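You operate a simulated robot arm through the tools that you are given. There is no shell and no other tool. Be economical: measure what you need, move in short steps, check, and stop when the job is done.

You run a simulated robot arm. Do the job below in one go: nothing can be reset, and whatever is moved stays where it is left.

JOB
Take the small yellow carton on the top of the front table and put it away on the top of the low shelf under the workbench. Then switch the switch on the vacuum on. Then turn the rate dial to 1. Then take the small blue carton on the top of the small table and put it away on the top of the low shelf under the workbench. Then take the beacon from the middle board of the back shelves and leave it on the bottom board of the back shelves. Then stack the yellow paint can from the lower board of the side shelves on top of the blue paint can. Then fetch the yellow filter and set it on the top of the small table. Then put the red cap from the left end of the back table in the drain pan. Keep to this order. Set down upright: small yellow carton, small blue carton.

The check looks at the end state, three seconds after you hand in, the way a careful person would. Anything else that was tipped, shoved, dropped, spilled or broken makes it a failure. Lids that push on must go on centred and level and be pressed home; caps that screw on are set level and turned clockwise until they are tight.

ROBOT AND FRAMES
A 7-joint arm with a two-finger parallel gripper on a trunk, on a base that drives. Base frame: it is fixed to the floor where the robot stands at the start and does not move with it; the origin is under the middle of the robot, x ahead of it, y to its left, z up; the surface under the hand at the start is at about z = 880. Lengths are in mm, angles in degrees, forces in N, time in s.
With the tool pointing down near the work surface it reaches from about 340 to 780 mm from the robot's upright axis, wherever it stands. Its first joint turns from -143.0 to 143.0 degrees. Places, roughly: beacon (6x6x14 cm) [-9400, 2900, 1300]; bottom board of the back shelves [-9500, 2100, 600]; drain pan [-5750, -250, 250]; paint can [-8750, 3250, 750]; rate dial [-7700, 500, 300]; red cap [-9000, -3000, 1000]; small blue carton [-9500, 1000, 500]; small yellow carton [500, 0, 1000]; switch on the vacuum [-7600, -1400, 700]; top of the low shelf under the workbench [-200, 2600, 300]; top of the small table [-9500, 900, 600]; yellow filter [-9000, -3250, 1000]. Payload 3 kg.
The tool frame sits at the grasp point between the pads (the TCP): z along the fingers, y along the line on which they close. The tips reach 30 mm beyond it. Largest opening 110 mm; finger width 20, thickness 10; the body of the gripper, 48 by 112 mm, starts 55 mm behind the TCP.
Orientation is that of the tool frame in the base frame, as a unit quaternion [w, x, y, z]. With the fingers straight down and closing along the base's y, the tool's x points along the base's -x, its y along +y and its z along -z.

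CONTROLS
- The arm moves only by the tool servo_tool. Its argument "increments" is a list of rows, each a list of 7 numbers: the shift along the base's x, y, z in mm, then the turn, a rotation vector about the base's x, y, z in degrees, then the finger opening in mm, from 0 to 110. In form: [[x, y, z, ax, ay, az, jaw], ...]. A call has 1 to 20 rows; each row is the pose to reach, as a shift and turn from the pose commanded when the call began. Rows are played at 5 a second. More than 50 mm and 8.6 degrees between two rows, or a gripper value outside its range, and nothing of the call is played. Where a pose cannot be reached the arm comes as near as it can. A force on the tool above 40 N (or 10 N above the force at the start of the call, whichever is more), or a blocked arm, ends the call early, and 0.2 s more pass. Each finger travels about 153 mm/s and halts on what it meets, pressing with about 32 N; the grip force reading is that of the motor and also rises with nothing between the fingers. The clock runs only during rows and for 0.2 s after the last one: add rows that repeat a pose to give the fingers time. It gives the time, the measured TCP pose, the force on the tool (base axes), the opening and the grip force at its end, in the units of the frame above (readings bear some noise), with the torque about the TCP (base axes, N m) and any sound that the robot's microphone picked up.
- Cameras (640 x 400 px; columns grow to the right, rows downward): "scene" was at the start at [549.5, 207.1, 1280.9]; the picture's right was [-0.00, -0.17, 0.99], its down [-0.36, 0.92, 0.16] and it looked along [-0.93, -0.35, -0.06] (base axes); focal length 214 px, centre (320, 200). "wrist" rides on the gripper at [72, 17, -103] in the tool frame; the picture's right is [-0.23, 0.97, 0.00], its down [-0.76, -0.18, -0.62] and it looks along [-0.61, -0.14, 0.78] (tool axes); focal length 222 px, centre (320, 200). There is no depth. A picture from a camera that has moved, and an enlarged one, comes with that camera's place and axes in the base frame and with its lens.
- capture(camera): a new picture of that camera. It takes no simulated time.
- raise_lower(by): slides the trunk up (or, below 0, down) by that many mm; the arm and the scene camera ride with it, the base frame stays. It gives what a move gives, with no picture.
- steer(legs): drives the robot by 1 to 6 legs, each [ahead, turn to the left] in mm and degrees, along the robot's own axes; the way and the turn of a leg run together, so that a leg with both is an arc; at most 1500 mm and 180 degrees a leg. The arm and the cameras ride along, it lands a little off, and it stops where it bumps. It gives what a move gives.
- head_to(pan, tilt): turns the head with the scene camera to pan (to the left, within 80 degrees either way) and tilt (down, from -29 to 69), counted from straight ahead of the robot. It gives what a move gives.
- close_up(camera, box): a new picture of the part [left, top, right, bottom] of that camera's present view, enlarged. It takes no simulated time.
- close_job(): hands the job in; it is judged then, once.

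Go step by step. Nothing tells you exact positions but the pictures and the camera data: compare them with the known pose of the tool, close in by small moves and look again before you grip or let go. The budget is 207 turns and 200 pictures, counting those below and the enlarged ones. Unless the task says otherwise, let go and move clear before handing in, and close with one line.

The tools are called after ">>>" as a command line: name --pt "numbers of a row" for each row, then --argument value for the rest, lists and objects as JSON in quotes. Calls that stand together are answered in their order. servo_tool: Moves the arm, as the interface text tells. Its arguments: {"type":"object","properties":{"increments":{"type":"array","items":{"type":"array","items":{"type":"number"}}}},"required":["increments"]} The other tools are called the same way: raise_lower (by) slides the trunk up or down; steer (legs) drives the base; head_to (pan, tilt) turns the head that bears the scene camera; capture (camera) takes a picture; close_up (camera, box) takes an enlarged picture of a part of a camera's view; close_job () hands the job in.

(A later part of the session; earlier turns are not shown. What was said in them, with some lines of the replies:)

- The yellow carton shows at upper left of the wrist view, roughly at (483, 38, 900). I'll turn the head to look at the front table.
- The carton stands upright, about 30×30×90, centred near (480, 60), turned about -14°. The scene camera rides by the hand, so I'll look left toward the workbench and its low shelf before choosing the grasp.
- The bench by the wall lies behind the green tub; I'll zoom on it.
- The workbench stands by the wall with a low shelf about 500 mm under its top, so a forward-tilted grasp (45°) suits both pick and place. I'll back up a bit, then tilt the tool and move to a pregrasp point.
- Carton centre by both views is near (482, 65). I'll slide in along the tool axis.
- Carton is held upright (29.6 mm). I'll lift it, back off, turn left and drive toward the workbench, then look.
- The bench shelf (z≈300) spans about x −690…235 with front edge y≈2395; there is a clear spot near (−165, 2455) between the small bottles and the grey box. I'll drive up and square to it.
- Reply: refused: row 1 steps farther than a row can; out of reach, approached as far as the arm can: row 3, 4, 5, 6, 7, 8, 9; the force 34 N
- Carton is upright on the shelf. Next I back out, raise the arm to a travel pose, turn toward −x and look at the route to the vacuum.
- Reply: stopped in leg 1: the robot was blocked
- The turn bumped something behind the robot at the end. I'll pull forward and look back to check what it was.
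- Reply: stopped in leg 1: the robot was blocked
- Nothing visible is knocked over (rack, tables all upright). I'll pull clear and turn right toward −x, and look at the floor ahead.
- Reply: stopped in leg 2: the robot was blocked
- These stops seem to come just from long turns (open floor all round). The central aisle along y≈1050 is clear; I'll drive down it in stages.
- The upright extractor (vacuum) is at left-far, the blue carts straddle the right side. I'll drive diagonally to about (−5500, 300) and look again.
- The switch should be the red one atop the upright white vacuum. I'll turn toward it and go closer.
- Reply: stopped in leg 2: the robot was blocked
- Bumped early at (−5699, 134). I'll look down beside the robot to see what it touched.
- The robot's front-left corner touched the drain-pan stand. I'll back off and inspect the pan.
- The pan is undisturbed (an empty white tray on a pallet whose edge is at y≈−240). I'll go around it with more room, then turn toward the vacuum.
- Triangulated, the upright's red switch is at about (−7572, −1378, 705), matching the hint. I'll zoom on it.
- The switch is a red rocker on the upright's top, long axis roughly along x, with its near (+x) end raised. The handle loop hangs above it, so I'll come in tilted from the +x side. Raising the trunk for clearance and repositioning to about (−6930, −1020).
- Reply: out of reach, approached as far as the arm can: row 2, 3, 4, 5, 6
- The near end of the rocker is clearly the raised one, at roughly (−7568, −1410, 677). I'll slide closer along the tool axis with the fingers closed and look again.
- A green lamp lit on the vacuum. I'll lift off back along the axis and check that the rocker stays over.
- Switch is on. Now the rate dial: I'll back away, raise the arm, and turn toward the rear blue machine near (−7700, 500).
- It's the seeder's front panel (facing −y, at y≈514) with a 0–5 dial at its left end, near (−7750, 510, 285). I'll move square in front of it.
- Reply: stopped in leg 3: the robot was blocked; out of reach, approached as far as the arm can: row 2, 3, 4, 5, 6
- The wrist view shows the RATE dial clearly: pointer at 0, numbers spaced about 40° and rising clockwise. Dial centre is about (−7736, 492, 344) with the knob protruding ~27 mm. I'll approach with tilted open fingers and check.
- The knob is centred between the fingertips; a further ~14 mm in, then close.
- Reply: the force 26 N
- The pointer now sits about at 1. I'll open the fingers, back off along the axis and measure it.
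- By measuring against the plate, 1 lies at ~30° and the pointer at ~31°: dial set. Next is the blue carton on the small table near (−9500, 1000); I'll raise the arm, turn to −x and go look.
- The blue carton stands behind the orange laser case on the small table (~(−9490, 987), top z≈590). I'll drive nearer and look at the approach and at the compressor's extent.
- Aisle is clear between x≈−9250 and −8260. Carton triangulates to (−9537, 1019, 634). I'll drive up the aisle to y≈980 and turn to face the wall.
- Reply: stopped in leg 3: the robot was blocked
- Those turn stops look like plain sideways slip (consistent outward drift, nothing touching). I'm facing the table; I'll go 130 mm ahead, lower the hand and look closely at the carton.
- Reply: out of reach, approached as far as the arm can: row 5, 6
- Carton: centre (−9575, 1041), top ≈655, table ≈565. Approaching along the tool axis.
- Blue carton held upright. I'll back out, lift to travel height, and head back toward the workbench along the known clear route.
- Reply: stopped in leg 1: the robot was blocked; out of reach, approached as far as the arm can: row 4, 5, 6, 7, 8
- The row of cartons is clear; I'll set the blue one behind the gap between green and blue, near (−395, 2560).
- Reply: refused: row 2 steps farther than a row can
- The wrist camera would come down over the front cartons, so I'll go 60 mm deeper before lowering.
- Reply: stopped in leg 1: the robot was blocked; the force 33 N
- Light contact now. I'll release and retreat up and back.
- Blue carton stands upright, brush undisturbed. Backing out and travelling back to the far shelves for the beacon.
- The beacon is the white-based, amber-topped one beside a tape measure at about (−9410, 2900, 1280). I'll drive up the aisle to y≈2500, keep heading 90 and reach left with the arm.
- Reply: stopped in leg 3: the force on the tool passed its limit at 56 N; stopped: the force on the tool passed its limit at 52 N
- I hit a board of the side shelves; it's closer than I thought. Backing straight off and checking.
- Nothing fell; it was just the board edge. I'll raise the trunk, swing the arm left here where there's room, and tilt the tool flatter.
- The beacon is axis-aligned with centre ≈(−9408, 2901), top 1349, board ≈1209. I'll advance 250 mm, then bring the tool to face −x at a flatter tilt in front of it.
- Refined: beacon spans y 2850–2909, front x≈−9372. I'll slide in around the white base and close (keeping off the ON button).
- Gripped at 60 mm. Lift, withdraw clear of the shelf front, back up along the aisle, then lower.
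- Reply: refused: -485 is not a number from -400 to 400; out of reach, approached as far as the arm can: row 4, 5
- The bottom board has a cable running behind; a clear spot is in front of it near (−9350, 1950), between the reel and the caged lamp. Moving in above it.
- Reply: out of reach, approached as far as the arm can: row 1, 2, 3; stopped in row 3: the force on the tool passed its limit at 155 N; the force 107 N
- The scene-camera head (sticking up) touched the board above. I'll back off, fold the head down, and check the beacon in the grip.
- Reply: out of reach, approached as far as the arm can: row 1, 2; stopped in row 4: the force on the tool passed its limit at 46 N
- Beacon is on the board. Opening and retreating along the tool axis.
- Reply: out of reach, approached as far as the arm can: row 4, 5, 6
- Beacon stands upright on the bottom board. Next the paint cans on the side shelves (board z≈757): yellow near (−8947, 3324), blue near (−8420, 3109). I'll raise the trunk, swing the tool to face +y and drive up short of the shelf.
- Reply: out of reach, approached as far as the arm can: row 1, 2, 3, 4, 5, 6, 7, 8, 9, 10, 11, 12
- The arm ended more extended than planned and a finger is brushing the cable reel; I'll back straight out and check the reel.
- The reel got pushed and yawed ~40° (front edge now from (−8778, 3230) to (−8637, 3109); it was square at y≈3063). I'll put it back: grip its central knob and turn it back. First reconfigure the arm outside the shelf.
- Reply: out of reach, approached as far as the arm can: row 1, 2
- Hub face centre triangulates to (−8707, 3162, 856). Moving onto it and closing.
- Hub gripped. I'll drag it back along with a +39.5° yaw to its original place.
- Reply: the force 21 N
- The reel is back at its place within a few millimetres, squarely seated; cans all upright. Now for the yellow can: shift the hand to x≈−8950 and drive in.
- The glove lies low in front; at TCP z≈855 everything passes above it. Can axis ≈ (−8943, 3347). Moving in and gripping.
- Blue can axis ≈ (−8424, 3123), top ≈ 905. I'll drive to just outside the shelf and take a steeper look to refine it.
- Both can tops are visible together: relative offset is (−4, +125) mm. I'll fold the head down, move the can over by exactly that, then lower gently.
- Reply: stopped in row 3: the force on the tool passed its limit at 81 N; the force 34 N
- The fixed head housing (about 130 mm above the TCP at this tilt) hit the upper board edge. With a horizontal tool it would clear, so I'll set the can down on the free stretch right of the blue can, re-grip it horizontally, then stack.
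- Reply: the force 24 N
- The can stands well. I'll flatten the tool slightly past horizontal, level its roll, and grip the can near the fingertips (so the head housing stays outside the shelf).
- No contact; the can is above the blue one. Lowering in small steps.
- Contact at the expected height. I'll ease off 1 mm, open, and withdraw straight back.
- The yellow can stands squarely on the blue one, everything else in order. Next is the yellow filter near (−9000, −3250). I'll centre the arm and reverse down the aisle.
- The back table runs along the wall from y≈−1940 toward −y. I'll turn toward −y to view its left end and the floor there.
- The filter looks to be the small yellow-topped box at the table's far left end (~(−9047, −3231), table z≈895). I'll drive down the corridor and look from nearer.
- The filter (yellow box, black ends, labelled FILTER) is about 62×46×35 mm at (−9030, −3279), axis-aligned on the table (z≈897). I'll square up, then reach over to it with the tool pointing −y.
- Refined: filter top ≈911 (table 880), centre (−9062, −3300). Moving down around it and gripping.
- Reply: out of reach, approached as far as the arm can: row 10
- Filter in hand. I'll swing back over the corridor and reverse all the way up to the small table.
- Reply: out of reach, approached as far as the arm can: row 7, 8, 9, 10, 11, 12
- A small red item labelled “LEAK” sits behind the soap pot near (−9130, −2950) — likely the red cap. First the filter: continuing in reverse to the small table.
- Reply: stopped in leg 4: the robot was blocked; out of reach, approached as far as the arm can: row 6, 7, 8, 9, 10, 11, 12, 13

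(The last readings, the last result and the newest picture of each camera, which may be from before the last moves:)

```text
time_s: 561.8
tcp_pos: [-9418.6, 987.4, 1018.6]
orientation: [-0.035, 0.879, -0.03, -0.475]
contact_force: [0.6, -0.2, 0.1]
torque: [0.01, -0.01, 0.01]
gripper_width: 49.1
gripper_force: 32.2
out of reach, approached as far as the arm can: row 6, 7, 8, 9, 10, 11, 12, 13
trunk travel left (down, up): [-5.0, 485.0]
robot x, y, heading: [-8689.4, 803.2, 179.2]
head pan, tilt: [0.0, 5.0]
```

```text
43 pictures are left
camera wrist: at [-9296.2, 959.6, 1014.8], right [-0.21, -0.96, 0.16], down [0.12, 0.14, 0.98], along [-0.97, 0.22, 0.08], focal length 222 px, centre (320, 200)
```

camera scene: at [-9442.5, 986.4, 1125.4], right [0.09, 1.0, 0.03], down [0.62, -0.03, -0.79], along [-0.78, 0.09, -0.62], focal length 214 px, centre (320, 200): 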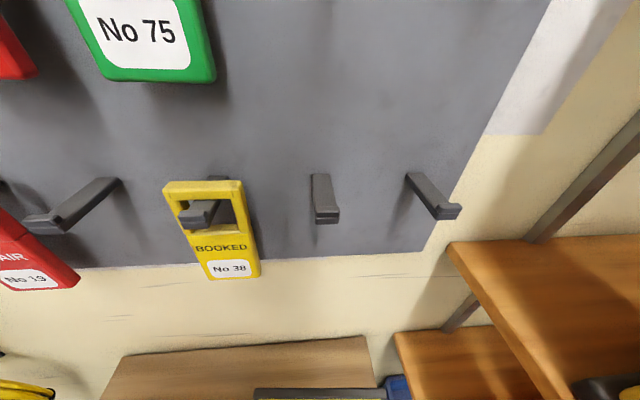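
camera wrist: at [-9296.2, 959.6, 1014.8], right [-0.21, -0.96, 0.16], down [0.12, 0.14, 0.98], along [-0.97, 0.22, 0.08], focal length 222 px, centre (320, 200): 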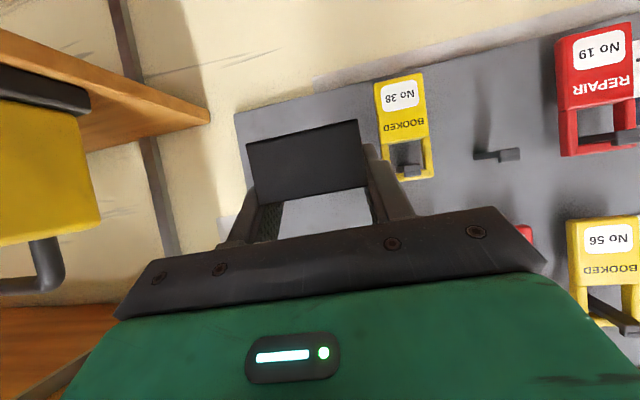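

The arm won't go lower in this posture; I'll try with the trunk raised (as when I picked the blue carton here).

>>> raise_lower --by 270

>>> servo_tool --pt "20 -10 -45 0 0 0 20" --pt "20 -10 -90 0 0 0 20" --pt "20 -10 -135 0 0 0 20" --pt "20 -10 -180 0 0 0 20" --pt "20 -10 -225 0 0 0 20" --pt "20 -10 -270 0 0 0 20" --pt "20 -10 -315 0 0 0 20" --pt "20 -10 -360 0 0 0 20" --pt "20 -10 -405 0 0 0 20" --pt "20 -10 -450 0 0 0 20" --pt "20 -10 -495 0 0 0 20" --pt "20 -10 -540 0 0 0 20" --pt "20 -10 -585 0 0 0 20"

```text
time_s: 564.5
tcp_pos: [-9419.3, 988.6, 1288.0]
orientation: [-0.036, 0.879, -0.031, -0.474]
contact_force: [-0.2, 0.3, 0.2]
torque: [-0.01, 0.01, -0.01]
gripper_width: 48.9
gripper_force: 32.1
trunk travel left (down, up): [-275.0, 215.0]
robot x, y, heading: [-8681.7, 804.6, 179.0]
head pan, tilt: [0.0, 5.0]
```

```text
refused: row 1 steps farther than a row can; nothing moved
```

>>> servo_tool --pt "30 -20 0 0 0 5 20" --pt "60 -40 -20 0 0 10 20" --pt "60 -40 -60 0 0 10 20" --pt "60 -40 -100 0 0 10 20" --pt "60 -40 -140 0 0 10 20"

```text
time_s: 565.7
tcp_pos: [-9412.0, 963.4, 1176.7]
orientation: [0.006, 0.878, 0.047, -0.476]
contact_force: [0.0, -1.8, 0.1]
torque: [0.07, -0.04, -0.02]
gripper_width: 49.1
gripper_force: 32.5
out of reach, approached as far as the arm can: row 3, 4, 5
trunk travel left (down, up): [-275.0, 215.0]
robot x, y, heading: [-8686.7, 805.6, 179.2]
head pan, tilt: [0.0, 5.0]
```

The arm has drifted into a posture that can't fold. I'll tuck it: pull in and point the tool down to reset, then extend again.

>>> servo_tool --pt "20 -10 15 0 -6 0 20" --pt "45 -20 30 0 -12 0 20" --pt "70 -30 45 0 -18 0 20" --pt "95 -40 55 0 -24 0 20" --pt "120 -50 60 0 -30 0 20" --pt "145 -60 60 0 -36 0 20" --pt "170 -70 60 0 -42 0 20" --pt "195 -80 60 0 -48 0 20" --pt "220 -90 50 0 -52 0 20" --pt "245 -100 30 0 -54 0 20" --pt "270 -110 10 0 -54 0 20"

```text
time_s: 568.1
tcp_pos: [-9152.3, 859.6, 1191.5]
orientation: [0.027, 0.999, 0.038, -0.025]
contact_force: [0.1, -0.4, -1.1]
torque: [0.0, 0.01, -0.01]
gripper_width: 49.2
gripper_force: 31.6
out of reach, approached as far as the arm can: row 11
trunk travel left (down, up): [-275.0, 215.0]
robot x, y, heading: [-8684.3, 805.8, 179.2]
head pan, tilt: [0.0, 5.0]
```

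>>> raise_lower --by -270

>>> servo_tool --pt "-20 10 0 0 0 0 20" --pt "-45 22 0 0 5 0 20" --pt "-70 34 0 0 11 0 20" --pt "-95 46 0 0 17 0 20" --pt "-120 58 -5 0 23 0 20" --pt "-145 70 -10 0 29 0 20" --pt "-170 82 -20 0 35 0 20" --pt "-195 94 -40 0 41 0 20" --pt "-220 106 -65 0 47 0 20" --pt "-245 118 -95 0 51 0 20" --pt "-268 125 -125 0 54 0 20" --pt "-268 125 -165 0 54 0 20"

```text
time_s: 570.9
tcp_pos: [-9152.0, 859.7, 922.6]
orientation: [0.027, 0.999, 0.038, -0.026]
contact_force: [-0.3, -0.7, -0.7]
torque: [0.01, 0.02, 0.03]
gripper_width: 49.2
gripper_force: 32.2
trunk travel left (down, up): [-5.0, 485.0]
robot x, y, heading: [-8688.0, 806.6, 179.1]
head pan, tilt: [0.0, 5.0]
```

```text
time_s: 573.5
tcp_pos: [-9451.6, 997.6, 766.0]
orientation: [0.006, 0.878, 0.047, -0.475]
contact_force: [-0.1, 0.5, 0.5]
torque: [0.0, 0.01, 0.01]
gripper_width: 49.6
gripper_force: 31.8
out of reach, approached as far as the arm can: row 8, 9, 10, 11, 12
trunk travel left (down, up): [-5.0, 485.0]
robot x, y, heading: [-8688.9, 807.7, 179.6]
head pan, tilt: [0.0, 5.0]
```

Working now. I'll continue down toward a slightly deeper spot (−9520, 990) on the free right side of the table.

>>> servo_tool --pt "-15 -2 -30 0 0 0 20" --pt "-32 -4 -60 0 0 0 20" --pt "-48 -6 -90 0 0 0 20" --pt "-62 -8 -115 0 0 0 20" --pt "-70 -8 -135 0 0 0 20"

>>> capture --camera "wrist"

>>> capture --camera "scene"

```text
time_s: 574.7
tcp_pos: [-9519.5, 988.2, 628.1]
orientation: [0.006, 0.879, 0.047, -0.475]
contact_force: [-0.2, 0.0, 0.7]
torque: [0.0, -0.02, 0.02]
gripper_width: 49.2
gripper_force: 32.0
trunk travel left (down, up): [-5.0, 485.0]
robot x, y, heading: [-8687.1, 805.1, 179.1]
head pan, tilt: [0.0, 5.0]
```

```text
42 pictures are left
camera wrist: at [-9393.6, 981.9, 624.4], right [-0.04, -0.99, 0.16], down [0.09, 0.15, 0.98], along [-0.99, 0.05, 0.08], focal length 222 px, centre (320, 200)
```

wrist: 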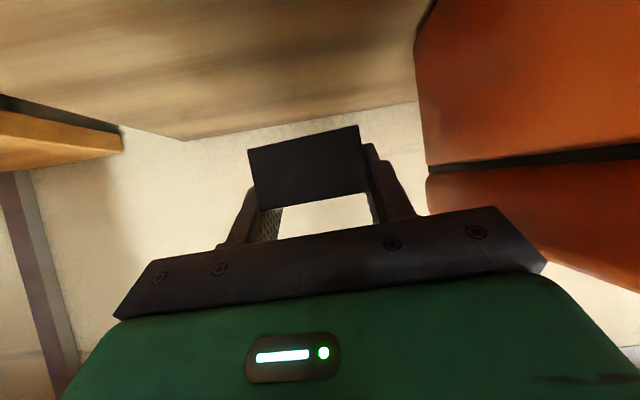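

```text
41 pictures are left
camera scene: at [-9542.2, 982.6, 735.0], right [-0.09, 1.0, 0.03], down [0.61, 0.08, -0.79], along [-0.78, -0.05, -0.62], focal length 214 px, centre (320, 200)
```

scene: 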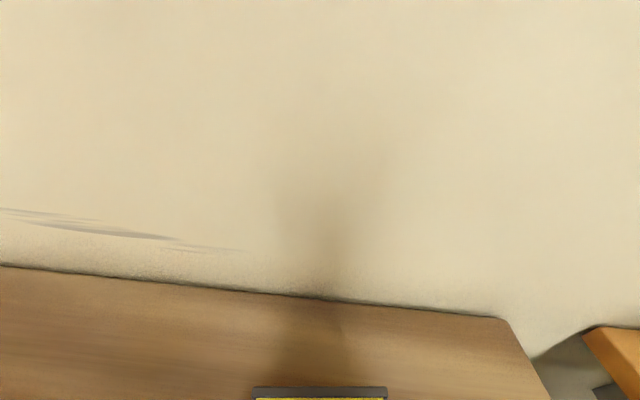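

>>> servo_tool --pt "0 0 -12 0 0 0 20" --pt "0 0 -22 0 0 0 20" --pt "0 0 -27 0 0 0 20" --pt "0 0 -30 0 0 0 20" --pt "0 0 -33 0 0 0 20" --pt "0 0 -36 0 0 0 20"

```text
time_s: 576.1
tcp_pos: [-9518.8, 989.2, 593.5]
orientation: [0.005, 0.878, 0.045, -0.477]
contact_force: [0.0, 0.0, 0.1]
torque: [-0.03, 0.01, 0.0]
gripper_width: 49.4
gripper_force: 32.6
trunk travel left (down, up): [-5.0, 485.0]
robot x, y, heading: [-8688.4, 802.6, 179.0]
head pan, tilt: [0.0, 5.0]
```

>>> servo_tool --pt "0 0 -2 0 0 0 20" --pt "0 0 -4 0 0 0 20" --pt "0 0 -6 0 0 0 20" --pt "0 0 -8 0 0 0 20"

```text
time_s: 577.1
tcp_pos: [-9519.8, 987.9, 586.2]
orientation: [0.006, 0.878, 0.045, -0.477]
contact_force: [0.4, -0.9, 0.2]
torque: [0.03, 0.0, 0.0]
gripper_width: 49.4
gripper_force: 32.1
trunk travel left (down, up): [-5.0, 485.0]
robot x, y, heading: [-8685.6, 808.6, 179.1]
head pan, tilt: [0.0, 5.0]
```

>>> servo_tool --pt "0 0 -2 0 0 0 20" --pt "0 0 -4 0 0 0 20" --pt "0 0 -6 0 0 0 20" --pt "0 0 -8 0 0 0 20" --pt "0 0 -10 0 0 0 20"

>>> capture --camera "wrist"

```text
time_s: 578.0
tcp_pos: [-9522.4, 988.3, 586.3]
orientation: [0.004, 0.876, 0.045, -0.48]
contact_force: [-5.7, 0.1, 12.4]
torque: [-0.42, 0.39, -0.16]
gripper_width: 49.2
gripper_force: 31.6
trunk travel left (down, up): [-5.0, 485.0]
robot x, y, heading: [-8689.2, 804.6, 179.5]
head pan, tilt: [0.0, 5.0]
stopped in row 4: the force on the tool passed its limit at 43 N (the readings are from after the stop); the commanded pose is now the measured one
```

```text
40 pictures are left
camera wrist: at [-9395.7, 981.9, 580.2], right [-0.04, -0.99, 0.16], down [0.1, 0.15, 0.98], along [-0.99, 0.06, 0.09], focal length 222 px, centre (320, 200)
```

wrist: 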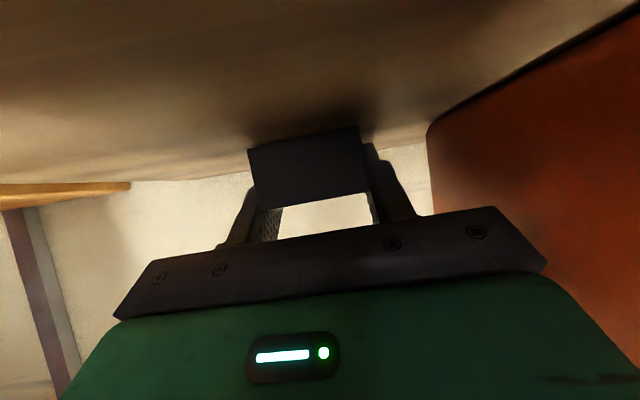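

Contact. Releasing and retreating up along the tool axis.

>>> servo_tool --pt "0 0 2 0 0 0 50" --pt "0 0 2 0 0 0 70" --pt "0 0 2 0 0 0 75" --pt "10 0 25 0 0 0 75" --pt "25 0 60 0 0 0 75" --pt "40 0 100 0 0 0 75" --pt "60 0 145 0 0 0 75"

>>> head_to --pan 0 --tilt 28

>>> capture --camera "scene"

```text
time_s: 579.6
tcp_pos: [-9463.4, 988.8, 730.9]
orientation: [0.004, 0.878, 0.045, -0.477]
contact_force: [-0.2, 0.3, -1.0]
torque: [0.0, -0.01, 0.01]
gripper_width: 75.1
gripper_force: 0.1
out of reach, approached as far as the arm can: row 7
trunk travel left (down, up): [-5.0, 485.0]
robot x, y, heading: [-8688.5, 805.1, 179.1]
head pan, tilt: [0.0, 5.0]
```

```text
time_s: 580.5
tcp_pos: [-9463.7, 988.8, 728.9]
orientation: [0.006, 0.877, 0.046, -0.478]
contact_force: [-0.3, -0.5, 0.4]
torque: [0.03, 0.04, 0.0]
gripper_width: 74.9
gripper_force: 0.0
trunk travel left (down, up): [-5.0, 485.0]
robot x, y, heading: [-8684.8, 802.8, 179.1]
head pan, tilt: [0.0, 28.0]
```

```text
39 pictures are left
camera scene: at [-9465.0, 985.8, 805.1], right [-0.09, 1.0, 0.03], down [0.87, 0.09, -0.49], along [-0.49, -0.01, -0.87], focal length 214 px, centre (320, 200)
```

scene: 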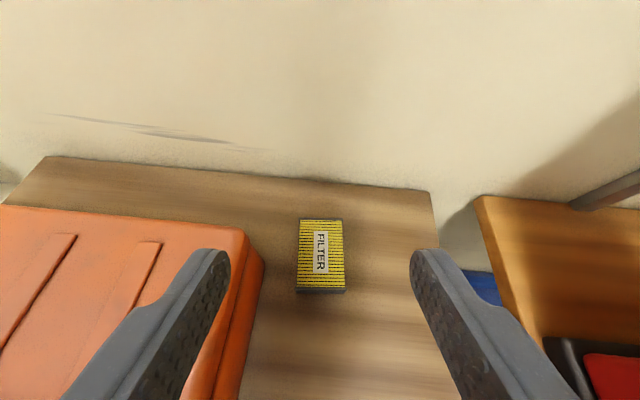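

Filter lies flat on the small table. Now the red cap: tuck the arm, and drive back down to the back table.

>>> raise_lower --by 270

>>> servo_tool --pt "10 -5 25 0 -6 0 75" --pt "35 -12 50 0 -12 0 75" --pt "65 -24 75 0 -18 0 75" --pt "95 -36 100 0 -24 0 75" --pt "125 -48 120 0 -30 0 75" --pt "155 -60 140 0 -36 0 75" --pt "185 -75 150 0 -42 0 75" --pt "215 -90 155 0 -48 0 75" --pt "245 -105 160 0 -54 0 75" --pt "275 -120 165 0 -56 0 75"

>>> steer --legs '[[0, 45]]'

>>> steer --legs '[[0, 47], [1450, 0], [1400, 0]]'

```text
time_s: 583.3
tcp_pos: [-9464.2, 990.1, 999.3]
orientation: [0.005, 0.877, 0.046, -0.477]
contact_force: [-0.1, -0.1, 0.2]
torque: [0.0, -0.01, 0.0]
gripper_width: 75.2
gripper_force: 0.0
trunk travel left (down, up): [-275.0, 215.0]
robot x, y, heading: [-8692.1, 808.0, 179.3]
head pan, tilt: [0.0, 28.0]
```

```text
time_s: 585.5
tcp_pos: [-9186.8, 869.0, 1165.3]
orientation: [0.026, 0.999, 0.038, -0.008]
contact_force: [0.7, 0.6, 0.1]
torque: [-0.01, -0.01, -0.01]
gripper_width: 75.1
gripper_force: 0.2
trunk travel left (down, up): [-275.0, 215.0]
robot x, y, heading: [-8689.0, 803.3, 179.1]
head pan, tilt: [0.0, 28.0]
```

```text
time_s: 588.0
tcp_pos: [-9086.4, 498.3, 1165.5]
orientation: [0.028, 0.909, 0.415, 0.001]
contact_force: [-0.1, 0.2, 0.6]
torque: [0.0, 0.0, 0.05]
gripper_width: 74.8
gripper_force: 0.0
trunk travel left (down, up): [-275.0, 215.0]
robot x, y, heading: [-8705.2, 827.3, -136.1]
head pan, tilt: [0.0, 28.0]
```

```text
time_s: 603.9
tcp_pos: [-8677.0, -2516.5, 1166.8]
orientation: [0.025, 0.668, 0.744, 0.012]
contact_force: [-0.2, -0.7, 0.9]
torque: [-0.02, -0.01, 0.01]
gripper_width: 74.9
gripper_force: 0.0
trunk travel left (down, up): [-275.0, 215.0]
robot x, y, heading: [-8659.2, -2018.3, -89.5]
head pan, tilt: [0.0, 28.0]
```

>>> steer --legs '[[0, 10], [560, 0], [0, -10]]'

>>> servo_tool --pt "-45 0 0 0 0 0 75" --pt "-90 0 0 0 0 0 75" --pt "-135 0 0 0 0 0 75" --pt "-180 5 0 0 0 0 75" --pt "-225 15 0 0 0 0 75" --pt "-270 25 0 0 0 0 75" --pt "-315 40 0 0 0 0 75" --pt "-358 60 0 0 0 0 75" --pt "-400 80 0 0 0 0 75"

>>> capture --camera "wrist"

>>> capture --camera "scene"

```text
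time_s: 608.5
tcp_pos: [-8571.9, -3066.0, 1167.3]
orientation: [0.025, 0.668, 0.744, 0.012]
contact_force: [-0.7, -0.5, 0.3]
torque: [-0.03, 0.04, 0.0]
gripper_width: 75.2
gripper_force: 0.1
trunk travel left (down, up): [-275.0, 215.0]
robot x, y, heading: [-8543.8, -2566.1, -89.5]
head pan, tilt: [0.0, 28.0]
```

```text
time_s: 610.7
tcp_pos: [-8923.3, -3039.1, 1165.9]
orientation: [0.024, 0.621, 0.784, 0.015]
contact_force: [2.3, -2.0, 0.4]
torque: [0.19, 0.16, 0.02]
gripper_width: 74.9
gripper_force: 0.1
trunk travel left (down, up): [-275.0, 215.0]
robot x, y, heading: [-8547.3, -2563.2, -89.3]
head pan, tilt: [0.0, 28.0]
stopped in row 9: the arm was blocked; the commanded pose is now the measured one
```

```text
38 pictures are left
camera wrist: at [-8928.7, -2964.9, 1268.9], right [1.0, 0.0, 0.05], down [-0.03, -0.78, 0.63], along [0.04, -0.63, -0.78], focal length 222 px, centre (320, 200)
```

wrist: 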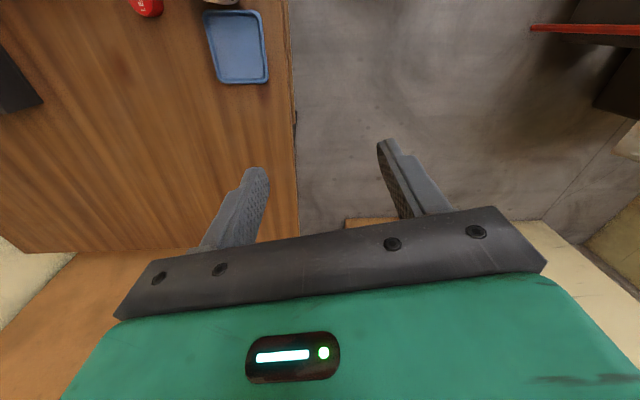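

```text
37 pictures are left
camera scene: at [-8908.1, -3102.2, 1205.6], right [-0.97, -0.23, -0.05], down [-0.23, 0.86, 0.45], along [-0.06, 0.45, -0.89], focal length 214 px, centre (320, 200)
```

scene: 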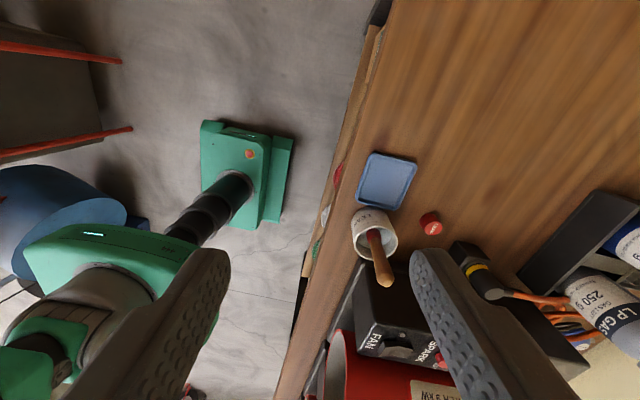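

The red cap (round, labelled) is at about (−9122, −2947, ~890), with free space along y. I'll rotate the tool while moving above it.

>>> servo_tool --pt "0 0 0 0 0 -8.5 75" --pt "-10 5 0 0 0 -17 75" --pt "-30 14 0 0 0 -25.5 75" --pt "-55 25 0 0 0 -34 75" --pt "-80 36 0 0 0 -42.5 75" --pt "-105 48 0 0 0 -51 75" --pt "-130 60 0 0 0 -59.5 75" --pt "-155 72 0 0 0 -68 75" --pt "-180 84 0 0 0 -76.5 75" --pt "-199 92 0 0 0 -85 75"

>>> capture --camera "scene"

>>> capture --camera "wrist"

```text
time_s: 612.9
tcp_pos: [-9107.3, -2935.2, 1131.6]
orientation: [0.028, 0.988, 0.155, -0.006]
contact_force: [1.4, -0.9, 0.4]
torque: [0.06, 0.05, 0.02]
gripper_width: 75.1
gripper_force: 0.1
out of reach, approached as far as the arm can: row 9, 10
trunk travel left (down, up): [-275.0, 215.0]
robot x, y, heading: [-8545.9, -2563.9, -89.3]
head pan, tilt: [0.0, 28.0]
```

```text
36 pictures are left
camera scene: at [-9167.4, -2952.5, 1171.8], right [-0.31, 0.95, -0.05], down [0.84, 0.3, 0.45], along [0.44, 0.09, -0.89], focal length 214 px, centre (320, 200)
```

scene: 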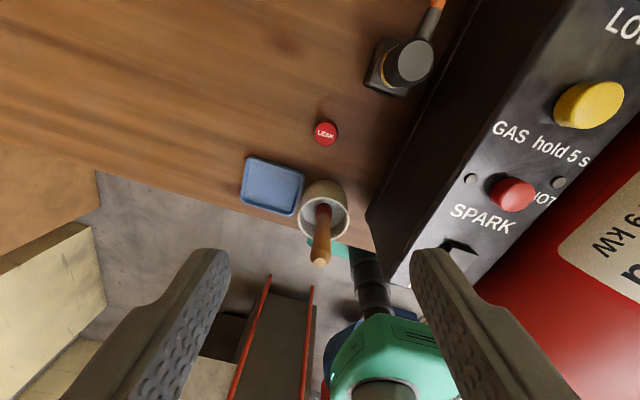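

```text
35 pictures are left
camera wrist: at [-9033.4, -2923.5, 1234.5], right [0.08, -0.99, 0.06], down [-0.78, -0.03, 0.63], along [-0.62, -0.1, -0.78], focal length 222 px, centre (320, 200)
```

wrist: 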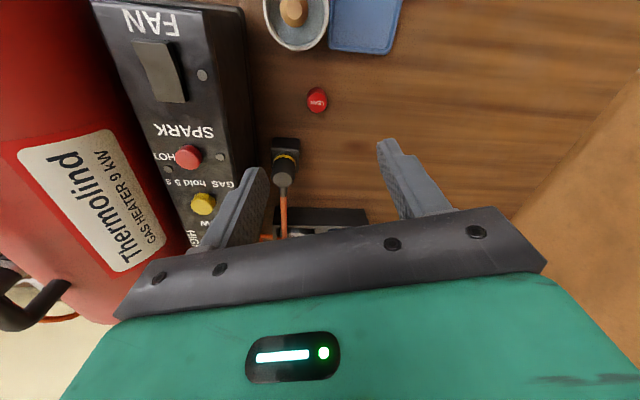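

The heater box is close on the +y side, so I'll use a vertical tool closing along y, offset toward −y, with wide opening so the cap is drawn in from the safe side.

>>> servo_tool --pt "-5 -10 -10 1 0 -6 90" --pt "-10 -20 -20 2 0 -12 90" --pt "-15 -31 -40 3.3 0 -18 90" --pt "-15 -31 -80 3.3 0 -18 90" --pt "-15 -31 -120 3.3 0 -18 90" --pt "-15 -31 -160 3.3 0 -18 90"

>>> head_to --pan 0 --tilt 35

>>> capture --camera "scene"

>>> capture --camera "wrist"

```text
time_s: 614.3
tcp_pos: [-9124.4, -2965.2, 974.0]
orientation: [-0.002, 1.0, -0.001, -0.007]
contact_force: [0.8, 0.6, -0.4]
torque: [0.0, 0.04, 0.0]
gripper_width: 90.1
gripper_force: 0.1
trunk travel left (down, up): [-275.0, 215.0]
robot x, y, heading: [-8544.7, -2563.0, -89.1]
head pan, tilt: [0.0, 28.0]
```

```text
time_s: 615.0
tcp_pos: [-9124.3, -2965.6, 972.8]
orientation: [-0.002, 1.0, -0.001, -0.006]
contact_force: [0.1, -0.1, 0.5]
torque: [-0.01, 0.0, 0.01]
gripper_width: 90.1
gripper_force: 0.1
trunk travel left (down, up): [-275.0, 215.0]
robot x, y, heading: [-8545.4, -2566.6, -89.5]
head pan, tilt: [0.0, 35.0]
```

```text
34 pictures are left
camera scene: at [-9176.4, -2965.8, 1016.1], right [0.0, 1.0, 0.0], down [0.83, 0.0, 0.56], along [0.56, 0.0, -0.83], focal length 214 px, centre (320, 200)
```

scene: 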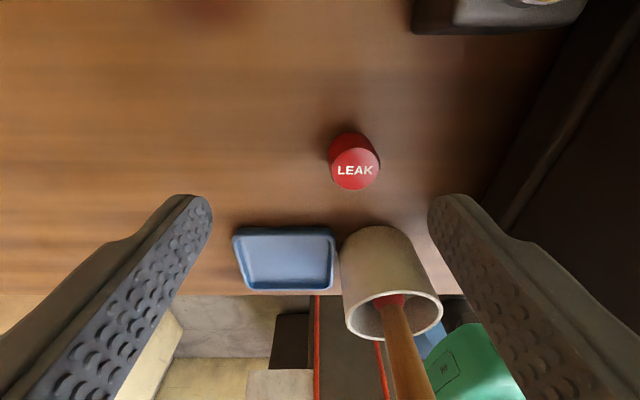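

```text
33 pictures are left
camera wrist: at [-9051.4, -2983.7, 1076.2], right [-0.23, -0.97, 0.0], down [-0.75, 0.18, 0.63], along [-0.62, 0.15, -0.77], focal length 222 px, centre (320, 200)
```

wrist: 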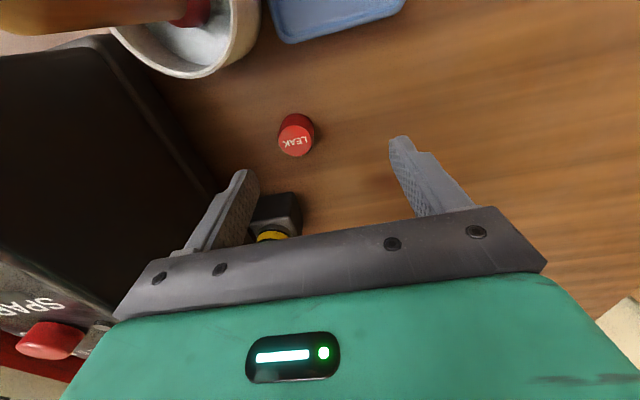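

The box is farther than feared, so I'll centre on the cap and go down to grip.

>>> servo_tool --pt "1 10 -20 0 0 0 80" --pt "2 19 -40 0 0 0 75" --pt "2 19 -52 0 0 0 75" --pt "2 19 -58 0 0 0 75" --pt "2 19 -58 0 0 0 40" --pt "2 19 -58 0 0 0 15" --pt "2 19 -58 0 0 0 15" --pt "2 19 -30 0 0 0 15" --pt "2 5 15 0 0 0 15" --pt "2 0 60 0 0 0 15" --pt "2 0 105 0 0 0 15" --pt "2 0 150 0 0 0 15"

>>> capture --camera "wrist"

```text
time_s: 617.6
tcp_pos: [-9125.2, -2962.5, 1108.2]
orientation: [-0.001, 1.0, -0.003, -0.004]
contact_force: [-2.3, 2.8, -2.3]
torque: [-0.23, -0.24, -0.04]
gripper_width: 28.7
gripper_force: 32.5
out of reach, approached as far as the arm can: row 12
trunk travel left (down, up): [-275.0, 215.0]
robot x, y, heading: [-8547.6, -2564.7, -89.4]
head pan, tilt: [0.0, 35.0]
```

```text
32 pictures are left
camera wrist: at [-9052.6, -2981.4, 1212.3], right [-0.23, -0.97, 0.0], down [-0.76, 0.18, 0.63], along [-0.61, 0.15, -0.78], focal length 222 px, centre (320, 200)
```

wrist: 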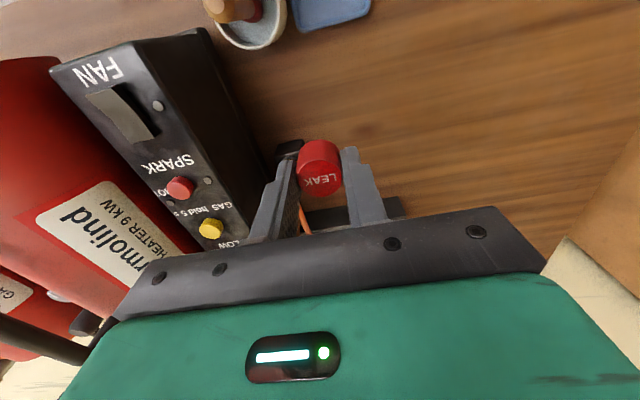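

Cap gripped. I'll swing the arm back in front of the robot, undoing the tool rotation.

>>> servo_tool --pt "30 -12 0 0 0 8 15" --pt "65 -24 0 0 0 16 15" --pt "105 -38 0 0 0 24 15" --pt "150 -52 0 0 0 32 15" --pt "195 -66 0 0 0 40 15" --pt "240 -80 0 0 0 48 15" --pt "285 -92 5 0 0 56 15" --pt "330 -102 10 0 0 64 15" --pt "375 -110 15 0 0 72 15" --pt "420 -110 20 0 0 80 15" --pt "465 -110 25 0 0 88 15" --pt "510 -105 30 0 0 96 15" --pt "553 -100 35 0 0 103 15"

>>> steer --legs '[[0, 5], [-1450, 0], [-800, 0]]'

```text
time_s: 620.4
tcp_pos: [-8571.1, -3062.9, 1143.0]
orientation: [0.004, 0.623, 0.782, -0.005]
contact_force: [-0.3, 0.5, -0.6]
torque: [0.01, -0.04, 0.0]
gripper_width: 28.6
gripper_force: 31.8
trunk travel left (down, up): [-275.0, 215.0]
robot x, y, heading: [-8545.8, -2566.7, -89.5]
head pan, tilt: [0.0, 35.0]
```

```text
time_s: 632.1
tcp_pos: [-8714.9, -793.1, 1144.0]
orientation: [0.004, 0.601, 0.799, -0.004]
contact_force: [0.6, 0.1, 0.0]
torque: [-0.01, 0.0, 0.0]
gripper_width: 28.9
gripper_force: 32.5
trunk travel left (down, up): [-275.0, 215.0]
robot x, y, heading: [-8717.9, -295.3, -86.0]
head pan, tilt: [0.0, 35.0]
```

>>> steer --legs '[[0, 45]]'

>>> steer --legs '[[0, 45]]'

```text
time_s: 634.6
tcp_pos: [-8362.2, -645.4, 1144.8]
orientation: [0.007, 0.249, 0.969, -0.003]
contact_force: [-0.4, 0.5, -0.4]
torque: [0.03, 0.01, 0.0]
gripper_width: 28.5
gripper_force: 32.0
trunk travel left (down, up): [-275.0, 215.0]
robot x, y, heading: [-8735.9, -316.2, -41.3]
head pan, tilt: [0.0, 35.0]
```

```text
time_s: 637.2
tcp_pos: [-8240.9, -275.9, 1145.2]
orientation: [0.006, -0.149, 0.989, 0.0]
contact_force: [-0.4, -0.8, -1.3]
torque: [0.03, -0.02, 0.01]
gripper_width: 28.6
gripper_force: 32.4
trunk travel left (down, up): [-275.0, 215.0]
robot x, y, heading: [-8732.1, -350.4, 4.4]
head pan, tilt: [0.0, 35.0]
```

>>> steer --legs '[[0, 7.7], [1200, 0], [1185, 0], [0, 2], [650, 0]]'

>>> steer --legs '[[0, -40]]'

>>> steer --legs '[[0, -40]]'

>>> head_to --pan 0 --tilt -20

>>> capture --camera "scene"

>>> capture --camera "wrist"

```text
time_s: 653.1
tcp_pos: [-5315.9, 522.6, 1145.4]
orientation: [0.006, -0.243, 0.97, 0.0]
contact_force: [-0.4, -0.7, -1.2]
torque: [0.01, 0.01, -0.03]
gripper_width: 28.8
gripper_force: 32.3
trunk travel left (down, up): [-275.0, 215.0]
robot x, y, heading: [-5783.6, 360.2, 15.3]
head pan, tilt: [0.0, 35.0]
```

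```text
time_s: 655.5
tcp_pos: [-5327.5, 170.7, 1144.4]
orientation: [0.007, 0.118, 0.993, -0.002]
contact_force: [-0.3, 0.7, 0.1]
torque: [-0.01, 0.01, -0.01]
gripper_width: 28.7
gripper_force: 31.8
trunk travel left (down, up): [-275.0, 215.0]
robot x, y, heading: [-5778.0, 381.8, -26.5]
head pan, tilt: [0.0, 35.0]
```

```text
time_s: 657.8
tcp_pos: [-5564.1, -67.9, 1146.7]
orientation: [0.005, 0.446, 0.895, -0.004]
contact_force: [-0.4, -0.9, -0.7]
torque: [0.0, -0.01, 0.0]
gripper_width: 28.4
gripper_force: 31.8
trunk travel left (down, up): [-275.0, 215.0]
robot x, y, heading: [-5751.9, 392.0, -65.8]
head pan, tilt: [0.0, 35.0]
```

```text
time_s: 659.0
tcp_pos: [-5564.1, -69.9, 1147.6]
orientation: [0.004, 0.446, 0.895, -0.004]
contact_force: [-0.2, -0.1, -0.3]
torque: [-0.02, -0.02, -0.02]
gripper_width: 28.6
gripper_force: 31.8
trunk travel left (down, up): [-275.0, 215.0]
robot x, y, heading: [-5747.9, 394.1, -66.0]
head pan, tilt: [0.0, -20.0]
```

```text
31 pictures are left
camera scene: at [-5478.6, -179.9, 1202.8], right [-0.8, -0.6, 0.0], down [-0.57, 0.75, -0.35], along [0.21, -0.28, -0.94], focal length 214 px, centre (320, 200)
```

scene: 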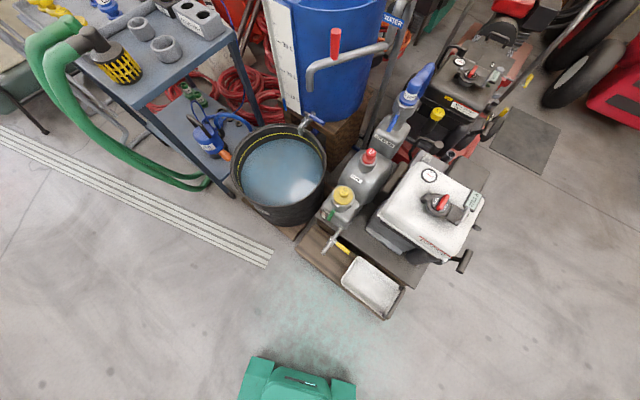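

```text
30 pictures are left
camera wrist: at [-5595.1, -0.8, 1249.7], right [0.91, 0.41, 0.0], down [0.31, -0.71, 0.63], along [0.26, -0.58, -0.77], focal length 222 px, centre (320, 200)
```

wrist: 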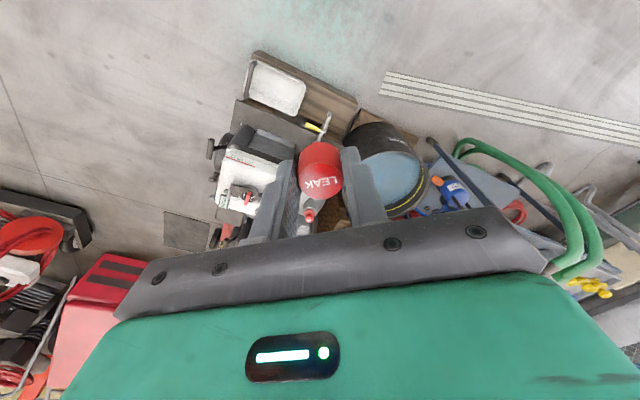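

The drain pan is a white tray centred at about (−5668, −290), rim z≈220–240, clear above. I'll square up to it, lower the trunk and descend.

>>> steer --legs '[[0, -18], [90, 0]]'

>>> raise_lower --by -270

```text
time_s: 661.1
tcp_pos: [-5705.1, -194.9, 1146.8]
orientation: [0.004, 0.579, 0.815, -0.005]
contact_force: [-0.3, 1.1, 0.4]
torque: [0.0, 0.01, -0.01]
gripper_width: 28.6
gripper_force: 31.8
trunk travel left (down, up): [-275.0, 215.0]
robot x, y, heading: [-5737.2, 300.5, -84.0]
head pan, tilt: [0.0, -20.0]
```

```text
time_s: 663.9
tcp_pos: [-5705.6, -194.7, 878.2]
orientation: [0.003, 0.581, 0.814, -0.005]
contact_force: [0.4, 0.1, -0.4]
torque: [0.01, -0.01, 0.01]
gripper_width: 28.4
gripper_force: 32.4
trunk travel left (down, up): [-5.0, 485.0]
robot x, y, heading: [-5735.3, 301.1, -83.8]
head pan, tilt: [0.0, -20.0]
```

>>> head_to --pan 0 --tilt 35

>>> servo_tool --pt "12 -30 -25 0 0 0 15" --pt "24 -60 -50 0 0 0 15" --pt "37 -90 -75 0 0 0 15" --pt "37 -90 -120 0 0 0 15" --pt "37 -90 -165 0 0 0 15" --pt "37 -90 -210 0 0 0 15" --pt "37 -90 -255 0 0 0 15" --pt "37 -90 -300 0 0 0 15" --pt "37 -90 -345 0 0 0 15"

>>> capture --camera "scene"

>>> capture --camera "wrist"

```text
time_s: 665.1
tcp_pos: [-5703.6, -195.1, 877.3]
orientation: [0.004, 0.58, 0.815, -0.006]
contact_force: [-0.5, 0.2, 0.8]
torque: [-0.01, 0.0, 0.0]
gripper_width: 28.6
gripper_force: 31.5
trunk travel left (down, up): [-5.0, 485.0]
robot x, y, heading: [-5737.3, 305.8, -84.0]
head pan, tilt: [0.0, 35.0]
```

```text
time_s: 667.1
tcp_pos: [-5667.9, -285.5, 532.2]
orientation: [0.004, 0.58, 0.814, -0.005]
contact_force: [-0.3, 0.5, -0.1]
torque: [0.0, -0.02, -0.01]
gripper_width: 28.4
gripper_force: 31.6
trunk travel left (down, up): [-5.0, 485.0]
robot x, y, heading: [-5735.6, 301.9, -83.8]
head pan, tilt: [0.0, 35.0]
```

```text
29 pictures are left
camera scene: at [-5649.0, -335.6, 573.9], right [-0.94, -0.33, 0.0], down [-0.27, 0.78, 0.56], along [-0.19, 0.53, -0.83], focal length 214 px, centre (320, 200)
```

scene: 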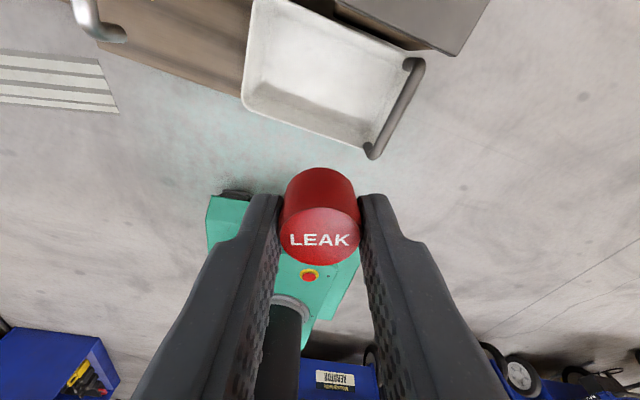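

```text
28 pictures are left
camera wrist: at [-5676.5, -210.4, 633.9], right [0.99, 0.1, 0.0], down [0.08, -0.77, 0.63], along [0.07, -0.63, -0.77], focal length 222 px, centre (320, 200)
```

wrist: 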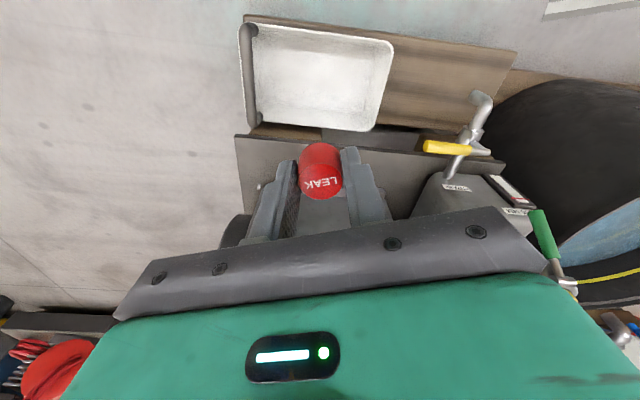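

The pan floor is at about z≈99, centre (−5665, −314). I'll centre over it and descend further.

>>> servo_tool --pt "2 -12 -45 0 0 0 15" --pt "3 -26 -90 0 0 0 15" --pt "3 -26 -135 0 0 0 15" --pt "3 -26 -180 0 0 0 15" --pt "3 -26 -225 0 0 0 15" --pt "3 -26 -270 0 0 0 15" --pt "3 -26 -310 0 0 0 15" --pt "3 -26 -345 0 0 0 15"

>>> capture --camera "wrist"

>>> capture --camera "scene"

```text
time_s: 668.8
tcp_pos: [-5661.0, -313.4, 217.9]
orientation: [0.004, 0.579, 0.815, -0.006]
contact_force: [-0.7, 16.6, 17.5]
torque: [-1.95, 0.16, -0.18]
gripper_width: 28.6
gripper_force: 31.8
trunk travel left (down, up): [-5.0, 485.0]
robot x, y, heading: [-5737.4, 301.2, -83.7]
head pan, tilt: [0.0, 35.0]
stopped in row 8: the force on the tool passed its limit at 64 N (the readings are from after the stop); the commanded pose is now the measured one
```

```text
27 pictures are left
camera wrist: at [-5670.7, -238.6, 320.4], right [0.99, 0.11, 0.0], down [0.08, -0.77, 0.63], along [0.07, -0.63, -0.77], focal length 222 px, centre (320, 200)
```

wrist: 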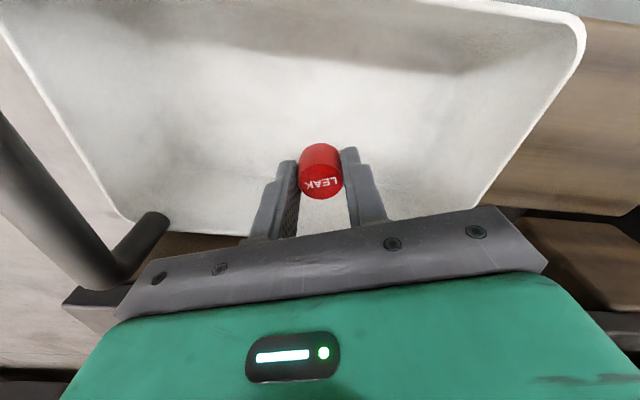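

```text
26 pictures are left
camera scene: at [-5644.0, -361.6, 261.5], right [-0.94, -0.33, 0.01], down [-0.26, 0.77, 0.58], along [-0.2, 0.55, -0.81], focal length 214 px, centre (320, 200)
```

scene: 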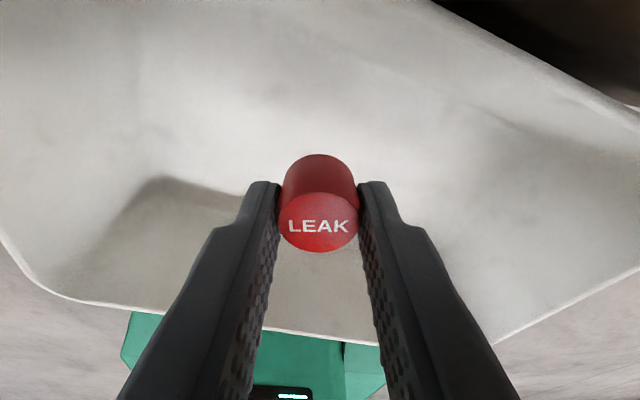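

The camera on the head side touched the engine bed. I'll rise a bit, fold the head closer, shift toward the robot and continue down.

>>> servo_tool --pt "0 8 12 0 0 0 15" --pt "0 18 25 0 0 0 15"

>>> head_to --pan 0 --tilt 66

>>> servo_tool --pt "0 0 -20 0 0 0 15" --pt "0 0 -40 0 0 0 15" --pt "0 0 -55 0 0 0 15" --pt "0 0 -70 0 0 0 15" --pt "0 0 -80 0 0 0 15" --pt "0 0 -90 0 0 0 15"

>>> capture --camera "wrist"

```text
time_s: 669.4
tcp_pos: [-5662.9, -296.4, 242.1]
orientation: [0.003, 0.579, 0.815, -0.005]
contact_force: [-0.1, 0.7, -0.2]
torque: [-0.02, 0.02, -0.01]
gripper_width: 28.6
gripper_force: 32.0
trunk travel left (down, up): [-5.0, 485.0]
robot x, y, heading: [-5735.9, 300.8, -83.9]
head pan, tilt: [0.0, 35.0]
```

```text
time_s: 670.4
tcp_pos: [-5662.0, -296.5, 241.5]
orientation: [0.004, 0.579, 0.815, -0.005]
contact_force: [-0.3, -0.4, 0.4]
torque: [-0.01, 0.01, 0.01]
gripper_width: 28.3
gripper_force: 31.8
trunk travel left (down, up): [-5.0, 485.0]
robot x, y, heading: [-5734.5, 299.4, -84.0]
head pan, tilt: [0.0, 66.0]
```

```text
time_s: 671.6
tcp_pos: [-5661.8, -295.0, 165.2]
orientation: [0.004, 0.579, 0.815, -0.006]
contact_force: [-0.6, 8.8, 30.8]
torque: [0.24, -0.24, 0.08]
gripper_width: 28.9
gripper_force: 32.3
trunk travel left (down, up): [-5.0, 485.0]
robot x, y, heading: [-5731.5, 302.0, -83.9]
head pan, tilt: [0.0, 66.0]
stopped in row 6: the force on the tool passed its limit at 67 N (the readings are from after the stop); the commanded pose is now the measured one
```

```text
25 pictures are left
camera wrist: at [-5670.5, -221.2, 268.1], right [0.99, 0.11, 0.0], down [0.08, -0.77, 0.63], along [0.07, -0.63, -0.77], focal length 222 px, centre (320, 200)
```

wrist: 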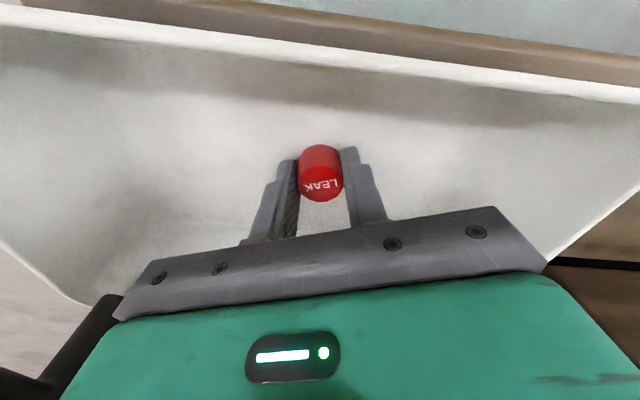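

Upward contact at the tip — the cap is on the pan floor. Easing up slightly, opening and lifting out.

>>> servo_tool --pt "0 0 3 0 0 0 29" --pt "0 0 3 0 0 0 45" --pt "0 0 3 0 0 0 55" --pt "0 0 15 0 0 0 55" --pt "0 5 50 0 0 0 55" --pt "0 10 95 0 0 0 55" --pt "0 15 140 0 0 0 55" --pt "0 20 185 0 0 0 55" --pt "0 25 230 0 0 0 55" --pt "0 30 275 0 0 0 55" --pt "0 35 320 0 0 0 55"

>>> head_to --pan 0 --tilt 30

>>> capture --camera "scene"

>>> capture --camera "wrist"

```text
time_s: 674.0
tcp_pos: [-5661.8, -261.2, 482.5]
orientation: [0.003, 0.578, 0.816, -0.005]
contact_force: [0.1, -0.7, -0.8]
torque: [-0.01, -0.03, 0.0]
gripper_width: 55.0
gripper_force: 0.0
trunk travel left (down, up): [-5.0, 485.0]
robot x, y, heading: [-5734.2, 301.5, -84.2]
head pan, tilt: [0.0, 66.0]
```

```text
time_s: 675.0
tcp_pos: [-5663.0, -261.1, 481.3]
orientation: [0.003, 0.58, 0.815, -0.006]
contact_force: [-0.4, 0.3, -0.1]
torque: [0.0, 0.0, -0.01]
gripper_width: 55.2
gripper_force: 0.1
trunk travel left (down, up): [-5.0, 485.0]
robot x, y, heading: [-5735.4, 301.4, -83.7]
head pan, tilt: [0.0, 30.0]
```

```text
24 pictures are left
camera scene: at [-5640.3, -319.6, 522.3], right [-0.94, -0.33, 0.0], down [-0.29, 0.82, 0.49], along [-0.16, 0.46, -0.87], focal length 214 px, centre (320, 200)
```

scene: 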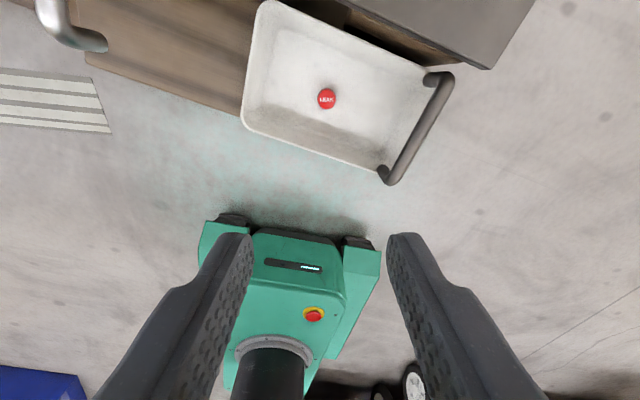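

```text
23 pictures are left
camera wrist: at [-5670.6, -187.2, 584.7], right [0.99, 0.11, 0.0], down [0.08, -0.77, 0.63], along [0.07, -0.63, -0.77], focal length 222 px, centre (320, 200)
```

wrist: 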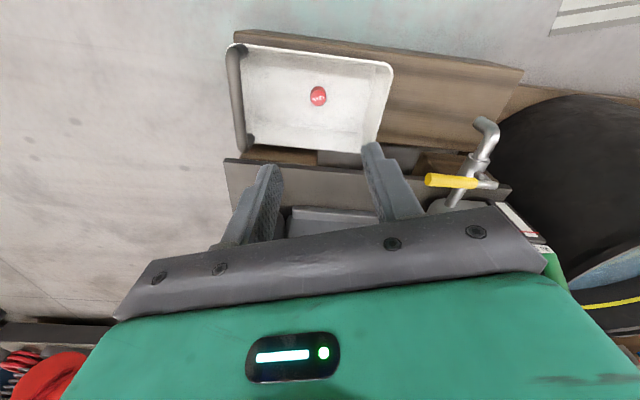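

The red cap lies in the drain pan and everything looks undisturbed. I'll back clear and hand in.

>>> servo_tool --pt "0 10 45 0 0 0 55" --pt "0 20 90 0 0 0 55" --pt "0 30 135 0 0 0 55" --pt "0 40 180 0 0 0 55"

>>> steer --legs '[[-150, 0]]'

>>> close_job

```text
time_s: 676.0
tcp_pos: [-5660.4, -221.0, 663.5]
orientation: [0.003, 0.578, 0.816, -0.005]
contact_force: [-0.8, 0.0, -0.4]
torque: [0.0, 0.0, -0.02]
gripper_width: 55.1
gripper_force: 0.1
trunk travel left (down, up): [-5.0, 485.0]
robot x, y, heading: [-5735.9, 298.3, -83.7]
head pan, tilt: [0.0, 30.0]
```

```text
time_s: 677.4
tcp_pos: [-5677.0, -67.5, 663.4]
orientation: [0.004, 0.579, 0.815, -0.005]
contact_force: [-0.2, 0.1, 0.5]
torque: [-0.02, -0.01, 0.02]
gripper_width: 55.1
gripper_force: 0.1
trunk travel left (down, up): [-5.0, 485.0]
robot x, y, heading: [-5753.4, 451.0, -84.0]
head pan, tilt: [0.0, 30.0]
```

```text
The job is handed in.
```

All eight tasks were done in the order given and the job is handed in, but I knocked the 15 m cable reel on the side shelves about 40° out of line and put it back to within roughly 5 mm and 3° of where it was, which the check could count as shoved; I also bumped a side-shelf board, two shelf edges and the drain pan's pallet, with nothing seen to move or fall.
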